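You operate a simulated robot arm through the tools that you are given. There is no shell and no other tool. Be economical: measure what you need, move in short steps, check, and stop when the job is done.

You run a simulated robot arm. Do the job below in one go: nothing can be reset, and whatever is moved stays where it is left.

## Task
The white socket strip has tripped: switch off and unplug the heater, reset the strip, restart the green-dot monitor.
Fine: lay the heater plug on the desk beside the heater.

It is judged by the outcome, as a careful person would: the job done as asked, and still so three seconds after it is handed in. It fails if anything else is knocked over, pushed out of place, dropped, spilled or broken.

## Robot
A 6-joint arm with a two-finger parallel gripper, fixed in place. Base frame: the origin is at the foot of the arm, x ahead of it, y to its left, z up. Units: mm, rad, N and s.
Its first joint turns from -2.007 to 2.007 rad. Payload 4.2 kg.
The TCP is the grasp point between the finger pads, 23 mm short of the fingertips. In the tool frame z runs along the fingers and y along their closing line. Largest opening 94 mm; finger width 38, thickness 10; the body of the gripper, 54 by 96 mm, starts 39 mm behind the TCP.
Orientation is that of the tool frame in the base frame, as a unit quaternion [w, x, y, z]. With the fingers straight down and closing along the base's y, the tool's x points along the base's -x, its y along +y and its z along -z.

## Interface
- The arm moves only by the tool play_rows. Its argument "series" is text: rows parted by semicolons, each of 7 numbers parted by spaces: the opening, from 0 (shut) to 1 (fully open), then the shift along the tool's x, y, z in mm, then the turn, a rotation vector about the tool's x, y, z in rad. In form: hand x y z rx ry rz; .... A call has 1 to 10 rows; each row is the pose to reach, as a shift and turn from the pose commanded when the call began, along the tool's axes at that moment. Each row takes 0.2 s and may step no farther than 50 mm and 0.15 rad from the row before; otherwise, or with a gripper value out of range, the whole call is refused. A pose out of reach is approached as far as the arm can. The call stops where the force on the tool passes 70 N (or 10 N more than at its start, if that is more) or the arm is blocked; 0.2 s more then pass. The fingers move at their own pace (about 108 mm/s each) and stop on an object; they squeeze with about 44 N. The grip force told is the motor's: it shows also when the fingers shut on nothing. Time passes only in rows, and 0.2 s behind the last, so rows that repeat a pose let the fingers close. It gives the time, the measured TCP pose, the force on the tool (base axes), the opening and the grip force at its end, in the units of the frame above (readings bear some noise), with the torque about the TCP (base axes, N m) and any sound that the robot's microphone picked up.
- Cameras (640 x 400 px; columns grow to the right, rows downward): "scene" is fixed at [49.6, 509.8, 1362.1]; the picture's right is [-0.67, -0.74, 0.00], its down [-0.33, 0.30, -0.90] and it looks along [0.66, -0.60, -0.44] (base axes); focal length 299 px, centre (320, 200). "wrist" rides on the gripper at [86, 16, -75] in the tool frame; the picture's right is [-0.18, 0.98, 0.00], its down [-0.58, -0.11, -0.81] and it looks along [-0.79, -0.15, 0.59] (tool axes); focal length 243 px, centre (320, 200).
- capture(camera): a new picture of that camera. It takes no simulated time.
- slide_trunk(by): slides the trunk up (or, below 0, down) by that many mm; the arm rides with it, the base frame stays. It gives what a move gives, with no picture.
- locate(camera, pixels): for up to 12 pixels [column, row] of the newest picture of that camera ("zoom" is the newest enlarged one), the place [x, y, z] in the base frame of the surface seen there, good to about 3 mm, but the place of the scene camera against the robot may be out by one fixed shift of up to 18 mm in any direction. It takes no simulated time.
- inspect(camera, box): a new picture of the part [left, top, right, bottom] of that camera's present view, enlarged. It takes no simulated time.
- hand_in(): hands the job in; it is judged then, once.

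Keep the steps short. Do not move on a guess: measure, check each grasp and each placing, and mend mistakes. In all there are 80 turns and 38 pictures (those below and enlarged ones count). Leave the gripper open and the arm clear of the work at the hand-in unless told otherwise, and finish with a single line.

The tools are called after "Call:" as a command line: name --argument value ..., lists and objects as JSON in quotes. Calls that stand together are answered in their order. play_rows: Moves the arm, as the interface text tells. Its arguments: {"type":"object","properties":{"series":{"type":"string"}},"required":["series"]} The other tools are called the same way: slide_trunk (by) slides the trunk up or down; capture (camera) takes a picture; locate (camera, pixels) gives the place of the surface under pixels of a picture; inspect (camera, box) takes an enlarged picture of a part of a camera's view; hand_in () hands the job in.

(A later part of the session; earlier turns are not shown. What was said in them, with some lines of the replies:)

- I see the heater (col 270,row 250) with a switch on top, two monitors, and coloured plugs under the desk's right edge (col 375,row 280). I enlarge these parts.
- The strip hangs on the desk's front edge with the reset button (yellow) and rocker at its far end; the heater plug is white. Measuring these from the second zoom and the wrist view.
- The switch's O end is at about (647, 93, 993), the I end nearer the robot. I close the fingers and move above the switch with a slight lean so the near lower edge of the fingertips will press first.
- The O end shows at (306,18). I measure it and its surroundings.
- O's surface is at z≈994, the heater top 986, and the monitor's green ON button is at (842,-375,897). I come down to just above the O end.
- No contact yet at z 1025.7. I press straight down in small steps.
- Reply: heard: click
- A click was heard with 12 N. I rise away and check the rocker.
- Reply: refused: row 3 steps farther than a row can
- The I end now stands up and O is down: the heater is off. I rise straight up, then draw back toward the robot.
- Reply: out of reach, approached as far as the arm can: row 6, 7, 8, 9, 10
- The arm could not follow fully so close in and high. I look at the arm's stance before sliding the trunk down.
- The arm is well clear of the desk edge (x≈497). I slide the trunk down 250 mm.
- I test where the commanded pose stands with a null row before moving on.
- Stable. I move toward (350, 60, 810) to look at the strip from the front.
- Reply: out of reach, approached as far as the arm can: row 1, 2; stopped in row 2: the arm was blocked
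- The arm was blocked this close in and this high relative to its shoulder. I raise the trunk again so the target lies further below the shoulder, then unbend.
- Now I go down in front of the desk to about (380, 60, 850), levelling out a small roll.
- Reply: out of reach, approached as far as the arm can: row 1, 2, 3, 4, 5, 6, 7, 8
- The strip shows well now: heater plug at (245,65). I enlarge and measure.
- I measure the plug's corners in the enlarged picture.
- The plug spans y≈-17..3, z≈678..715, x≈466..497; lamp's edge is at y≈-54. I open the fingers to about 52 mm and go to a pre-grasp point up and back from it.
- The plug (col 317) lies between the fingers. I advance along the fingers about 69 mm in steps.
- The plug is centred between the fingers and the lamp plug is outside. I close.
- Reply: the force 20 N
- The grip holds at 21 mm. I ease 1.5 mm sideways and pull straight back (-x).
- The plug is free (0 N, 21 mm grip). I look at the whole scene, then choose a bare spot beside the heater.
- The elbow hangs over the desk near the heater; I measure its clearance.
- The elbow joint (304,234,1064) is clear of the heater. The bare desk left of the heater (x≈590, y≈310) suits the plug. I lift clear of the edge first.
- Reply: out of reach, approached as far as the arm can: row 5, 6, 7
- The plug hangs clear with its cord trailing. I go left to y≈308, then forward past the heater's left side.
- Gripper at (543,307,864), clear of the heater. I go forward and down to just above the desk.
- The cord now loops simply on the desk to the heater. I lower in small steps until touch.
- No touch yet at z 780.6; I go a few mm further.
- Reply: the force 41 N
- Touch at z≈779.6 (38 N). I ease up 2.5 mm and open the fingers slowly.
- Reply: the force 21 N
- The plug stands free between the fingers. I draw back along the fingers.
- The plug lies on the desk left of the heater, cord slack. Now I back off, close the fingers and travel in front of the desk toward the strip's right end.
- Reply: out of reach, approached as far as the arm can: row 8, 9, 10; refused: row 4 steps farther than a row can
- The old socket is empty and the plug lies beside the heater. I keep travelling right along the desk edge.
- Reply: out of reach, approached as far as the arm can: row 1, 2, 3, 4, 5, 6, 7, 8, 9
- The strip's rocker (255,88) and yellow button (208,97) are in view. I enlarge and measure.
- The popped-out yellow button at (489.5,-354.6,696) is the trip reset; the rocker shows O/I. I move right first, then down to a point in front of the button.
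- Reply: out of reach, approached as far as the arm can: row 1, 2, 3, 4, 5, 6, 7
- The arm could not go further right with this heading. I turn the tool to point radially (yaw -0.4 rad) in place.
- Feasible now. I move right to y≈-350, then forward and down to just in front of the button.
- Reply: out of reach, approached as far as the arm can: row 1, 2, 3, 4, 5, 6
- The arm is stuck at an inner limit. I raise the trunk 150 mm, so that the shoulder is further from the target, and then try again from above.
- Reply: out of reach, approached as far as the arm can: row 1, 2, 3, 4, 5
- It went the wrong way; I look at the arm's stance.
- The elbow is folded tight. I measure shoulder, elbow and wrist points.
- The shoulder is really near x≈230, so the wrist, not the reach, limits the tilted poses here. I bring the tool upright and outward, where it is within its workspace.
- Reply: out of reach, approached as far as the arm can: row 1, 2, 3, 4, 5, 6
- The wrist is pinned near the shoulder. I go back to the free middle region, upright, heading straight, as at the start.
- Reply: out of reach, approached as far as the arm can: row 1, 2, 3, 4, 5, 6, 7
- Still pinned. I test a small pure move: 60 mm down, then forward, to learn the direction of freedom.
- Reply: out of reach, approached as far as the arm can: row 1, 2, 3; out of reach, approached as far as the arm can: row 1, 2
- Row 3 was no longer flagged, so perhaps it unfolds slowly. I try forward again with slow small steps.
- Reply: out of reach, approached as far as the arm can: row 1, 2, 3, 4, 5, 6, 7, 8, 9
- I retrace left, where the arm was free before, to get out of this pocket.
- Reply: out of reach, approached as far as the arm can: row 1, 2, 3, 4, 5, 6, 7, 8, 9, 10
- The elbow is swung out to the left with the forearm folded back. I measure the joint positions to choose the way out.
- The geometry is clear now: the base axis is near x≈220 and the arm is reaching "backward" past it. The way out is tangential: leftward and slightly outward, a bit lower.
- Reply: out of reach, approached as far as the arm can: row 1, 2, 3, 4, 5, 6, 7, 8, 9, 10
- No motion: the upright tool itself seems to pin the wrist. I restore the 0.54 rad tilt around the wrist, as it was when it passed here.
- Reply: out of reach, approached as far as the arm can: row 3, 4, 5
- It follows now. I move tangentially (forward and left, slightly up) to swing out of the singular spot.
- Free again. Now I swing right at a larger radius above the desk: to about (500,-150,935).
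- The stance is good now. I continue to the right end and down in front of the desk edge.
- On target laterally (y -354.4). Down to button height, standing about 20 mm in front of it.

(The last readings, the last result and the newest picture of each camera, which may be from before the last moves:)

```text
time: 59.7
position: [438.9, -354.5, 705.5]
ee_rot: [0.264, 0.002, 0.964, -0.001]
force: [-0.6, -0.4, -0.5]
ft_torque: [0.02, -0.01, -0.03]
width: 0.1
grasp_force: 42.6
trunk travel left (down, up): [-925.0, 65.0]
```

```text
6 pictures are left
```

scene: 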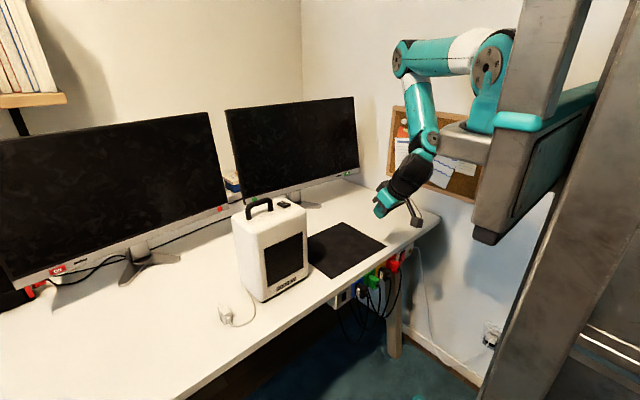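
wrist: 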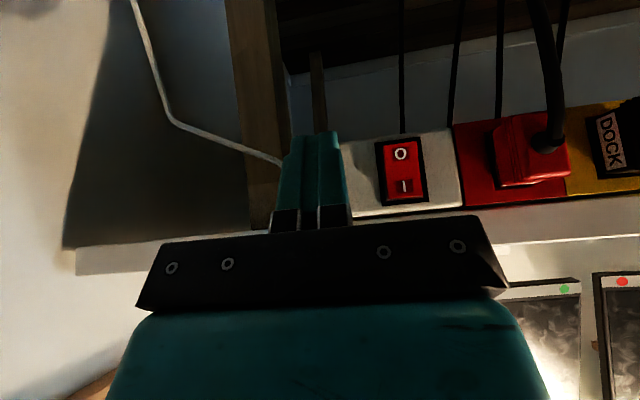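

The fingers stand before the button. I press straight forward (+x) in small steps.

Call:
play_rows --series "0 -12 0 7.1 0 0 0; 0 -16.3 0 9.7 0 0 0; 0 -18.1 0 10.7 0 0 0; 0 -19.8 0 11.7 0 0 0; 0 -21.5 0 12.8 0 0 0; 0 -23.2 0 13.8 0 0 0; 0 -24.9 0 14.8 0 0 0"

Call:
locate --camera "wrist" --pixels '[[400, 150], [401, 160], [404, 180], [405, 194], [390, 195], [415, 190], [390, 150], [365, 180], [445, 170]]'

```text
time: 61.3
position: [468.7, -353.0, 705.9]
ee_rot: [0.264, 0.001, 0.965, 0.0]
force: [-3.8, 0.5, 0.5]
ft_torque: [-0.06, 0.03, 0.01]
width: 0.0
grasp_force: 42.2
trunk travel left (down, up): [-925.0, 65.0]
```

```text
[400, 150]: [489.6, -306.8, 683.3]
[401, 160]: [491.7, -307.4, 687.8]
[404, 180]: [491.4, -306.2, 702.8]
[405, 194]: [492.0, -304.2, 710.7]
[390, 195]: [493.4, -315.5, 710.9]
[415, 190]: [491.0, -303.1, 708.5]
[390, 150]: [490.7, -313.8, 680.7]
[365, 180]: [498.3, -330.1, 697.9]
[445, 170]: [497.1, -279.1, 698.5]
```

Contact begins (-3.8 N) at x 468.7. I push on.

Call:
play_rows --series "0 -1.3 0 0.8 0 0 0; 0 -2.6 0 1.5 0 0 0; 0 -3.9 0 2.3 0 0 0; 0 -5.2 0 3.1 0 0 0; 0 -6 0 3.6 0 0 0"

```text
time: 62.5
position: [470.3, -350.5, 703.0]
ee_rot: [0.254, 0.001, 0.967, 0.001]
force: [-28.7, -0.8, 3.5]
ft_torque: [-0.39, 0.21, -0.02]
width: 0.0
grasp_force: 42.1
trunk travel left (down, up): [-925.0, 65.0]
stopped in row 5: the force on the tool passed its limit (the readings are from after the stop); the commanded pose is now the measured one
```

It stopped hard without a click. I back off and up to look at the button.

Call:
play_rows --series "0 17 0 -10 0 0 0; 0 34 0 -20 0 0 0; 0 34 35 -20 0 0 0; 0 34 70 -20 0 0 0; 0 25 70 -50 0 0 0; 0 25 70 -50 0 0 0"

Call:
inspect --camera "wrist" --box '[140, 60, 340, 200]'

```text
time: 63.9
position: [424.8, -281.3, 735.2]
ee_rot: [0.257, 0.001, 0.966, 0.0]
force: [-0.3, 0.5, -0.3]
ft_torque: [-0.03, 0.03, 0.0]
width: 0.0
grasp_force: 42.0
trunk travel left (down, up): [-925.0, 65.0]
```

```text
2.86 times, centred on (240, 130) of wrist
```

zoom: 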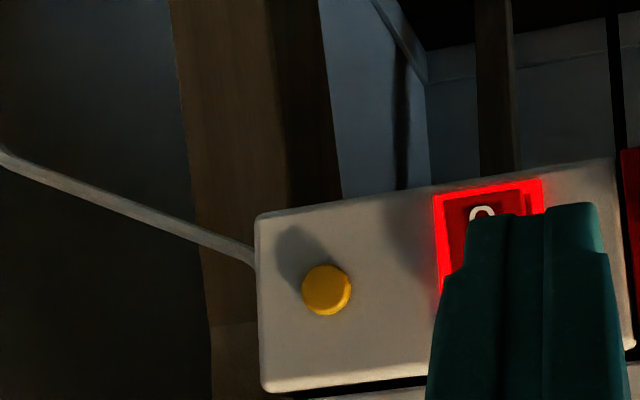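

The rocker's lamp is lit: the strip is reset. Next is the green-dot monitor's ON button at (842,-375,897). I lift away and start forward above the desk.

Call:
play_rows --series "0 -22 0 -38 0 0 0; 0 -44 0 -77 0 0 0; 0 -66 0 -115 0 0 0; 0 -88 0 -153 0 0 0; 0 -110 0 -192 0 0 0; 0 -132 0 -230 0 0 0; 0 -162 -10 -213 0 0 0; 0 -193 -20 -195 0 0 0; 0 -223 -30 -178 0 0 0; 0 -223 -30 -178 0 0 0"

```text
time: 66.1
position: [532.5, -311.0, 1002.0]
ee_rot: [0.257, 0.002, 0.966, 0.0]
force: [0.0, 0.4, 0.0]
ft_torque: [0.04, 0.01, 0.0]
width: 0.0
grasp_force: 42.5
trunk travel left (down, up): [-925.0, 65.0]
```

Forward to about (700,-374,1060), tilting the tool further toward level.

Call:
play_rows --series "0 -35 -13 6 0 -0.08 0; 0 -70 -25 12 0 -0.16 0; 0 -105 -38 19 0 -0.24 0; 0 -140 -50 25 0 -0.32 0; 0 -175 -63 31 0 -0.4 0; 0 -175 -63 31 0 -0.4 0"

Call:
slide_trunk --by -120

Call:
capture --camera "wrist"

```text
time: 67.5
position: [696.8, -374.0, 1059.9]
ee_rot: [0.445, 0.0, 0.896, 0.001]
force: [0.1, 0.3, -0.3]
ft_torque: [0.01, -0.01, -0.01]
width: 0.1
grasp_force: 42.2
trunk travel left (down, up): [-925.0, 65.0]
```

```text
time: 69.0
position: [696.2, -372.0, 940.0]
ee_rot: [0.444, 0.002, 0.896, -0.001]
force: [0.8, -0.4, 0.0]
ft_torque: [-0.02, 0.01, -0.03]
width: 0.4
grasp_force: 42.2
trunk travel left (down, up): [-805.0, 185.0]
```

```text
4 pictures are left
```

wrist: 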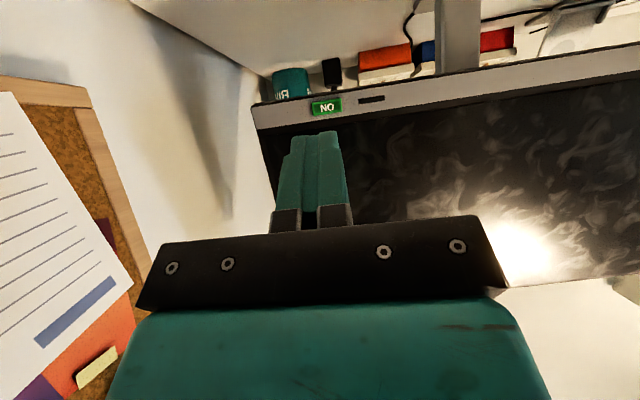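

The ON button is seen at (327,107), LED slot dark at (371,99). I measure.

Call:
locate --camera "wrist" --pixels '[[327, 107], [316, 108], [338, 105], [327, 100], [328, 113], [300, 115], [371, 99], [360, 110], [400, 130]]'

```text
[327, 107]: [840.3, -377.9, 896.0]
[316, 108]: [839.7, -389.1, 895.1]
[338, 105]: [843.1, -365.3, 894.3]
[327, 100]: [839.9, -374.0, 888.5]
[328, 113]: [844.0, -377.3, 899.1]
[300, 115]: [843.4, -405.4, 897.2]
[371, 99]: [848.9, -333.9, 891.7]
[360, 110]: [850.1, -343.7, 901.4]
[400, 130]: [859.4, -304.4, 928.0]
```

Button face centre is (840,-377,895). I approach to 15 mm before it.

Call:
play_rows --series "0 -8 -2 35 0 0 0; 0 -16 -4 71 0 0 0; 0 -24 -5 106 0 0 0; 0 -24 -5 106 0 0 0"

```text
time: 70.0
position: [795.7, -377.9, 891.2]
ee_rot: [0.443, 0.001, 0.896, -0.001]
force: [0.3, 0.0, 0.6]
ft_torque: [-0.01, -0.01, 0.01]
width: 0.0
grasp_force: 41.9
trunk travel left (down, up): [-805.0, 185.0]
```

Slightly low; I add 3 mm up and press forward in small steps.

Call:
play_rows --series "0 -8.5 0 6.2 0 0 0; 0 -10.3 0 8.6 0 0 0; 0 -11.5 0 10.1 0 0 0; 0 -12.1 0 10.9 0 0 0; 0 -12.7 0 11.7 0 0 0; 0 -13.3 0 12.5 0 0 0"

```text
time: 71.4
position: [813.4, -376.9, 896.0]
ee_rot: [0.444, 0.002, 0.896, -0.001]
force: [-1.3, -0.1, 0.9]
ft_torque: [0.0, -0.05, -0.01]
width: 0.0
grasp_force: 42.6
trunk travel left (down, up): [-805.0, 185.0]
heard: click
```

A click. I back away and check the monitor.

Call:
play_rows --series "0 12 0 -16 0 0 0; 0 24 0 -48 0 0 0; 0 18 0 -95 0 0 0; 0 10 0 -140 0 0 0; 0 10 0 -140 0 0 0"

Call:
capture --camera "wrist"

```text
time: 72.6
position: [693.8, -380.5, 976.0]
ee_rot: [0.444, 0.001, 0.896, 0.0]
force: [0.7, 0.5, 0.6]
ft_torque: [0.03, -0.01, 0.03]
width: 0.2
grasp_force: 42.6
trunk travel left (down, up): [-805.0, 185.0]
```

```text
3 pictures are left
```

wrist: 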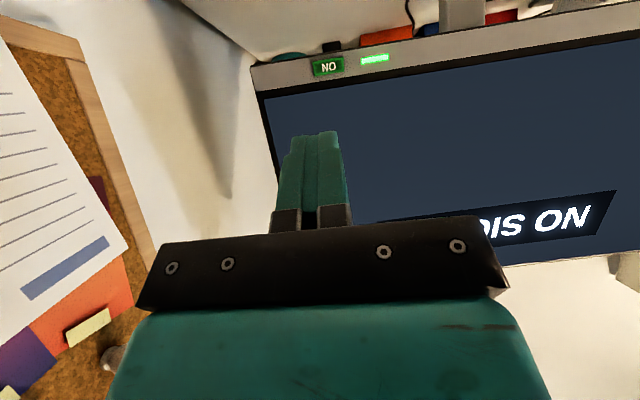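

The monitor's LED is green and the screen shows "... ON". I retreat, open the gripper and take a last look.

Call:
play_rows --series "0.2 6 10 -37 0 0 0; 0.5 12 20 -73 0 0 0; 0.8 18 30 -110 0 0 0; 1 23 40 -146 0 0 0; 1 23 40 -146 0 0 0; 1 23 40 -146 0 0 0"

Call:
capture --camera "scene"

```text
time: 74.0
position: [562.5, -335.9, 1044.9]
ee_rot: [0.444, 0.002, 0.896, -0.001]
force: [-0.1, 0.1, -0.7]
ft_torque: [-0.01, 0.01, 0.03]
width: 94.0
grasp_force: 0.1
trunk travel left (down, up): [-805.0, 185.0]
```

```text
2 pictures are left
```

scene: 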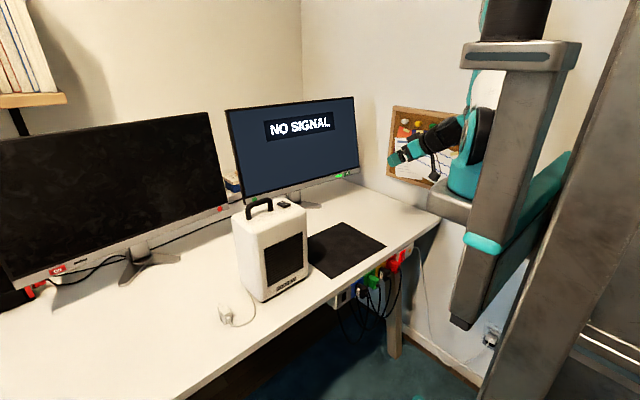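

The heater is off, its plug is on the desk beside it, the strip is lit, and the green-dot monitor is on ("NO SIGNAL"). Nothing else has moved, so I hand in.

Call:
hand_in

```text
The job is handed in.
```

The heater is switched off and its plug lies on the desk to the left of it; the strip is reset with its rocker lit, and the green-dot monitor is back on, showing "NO SIGNAL".
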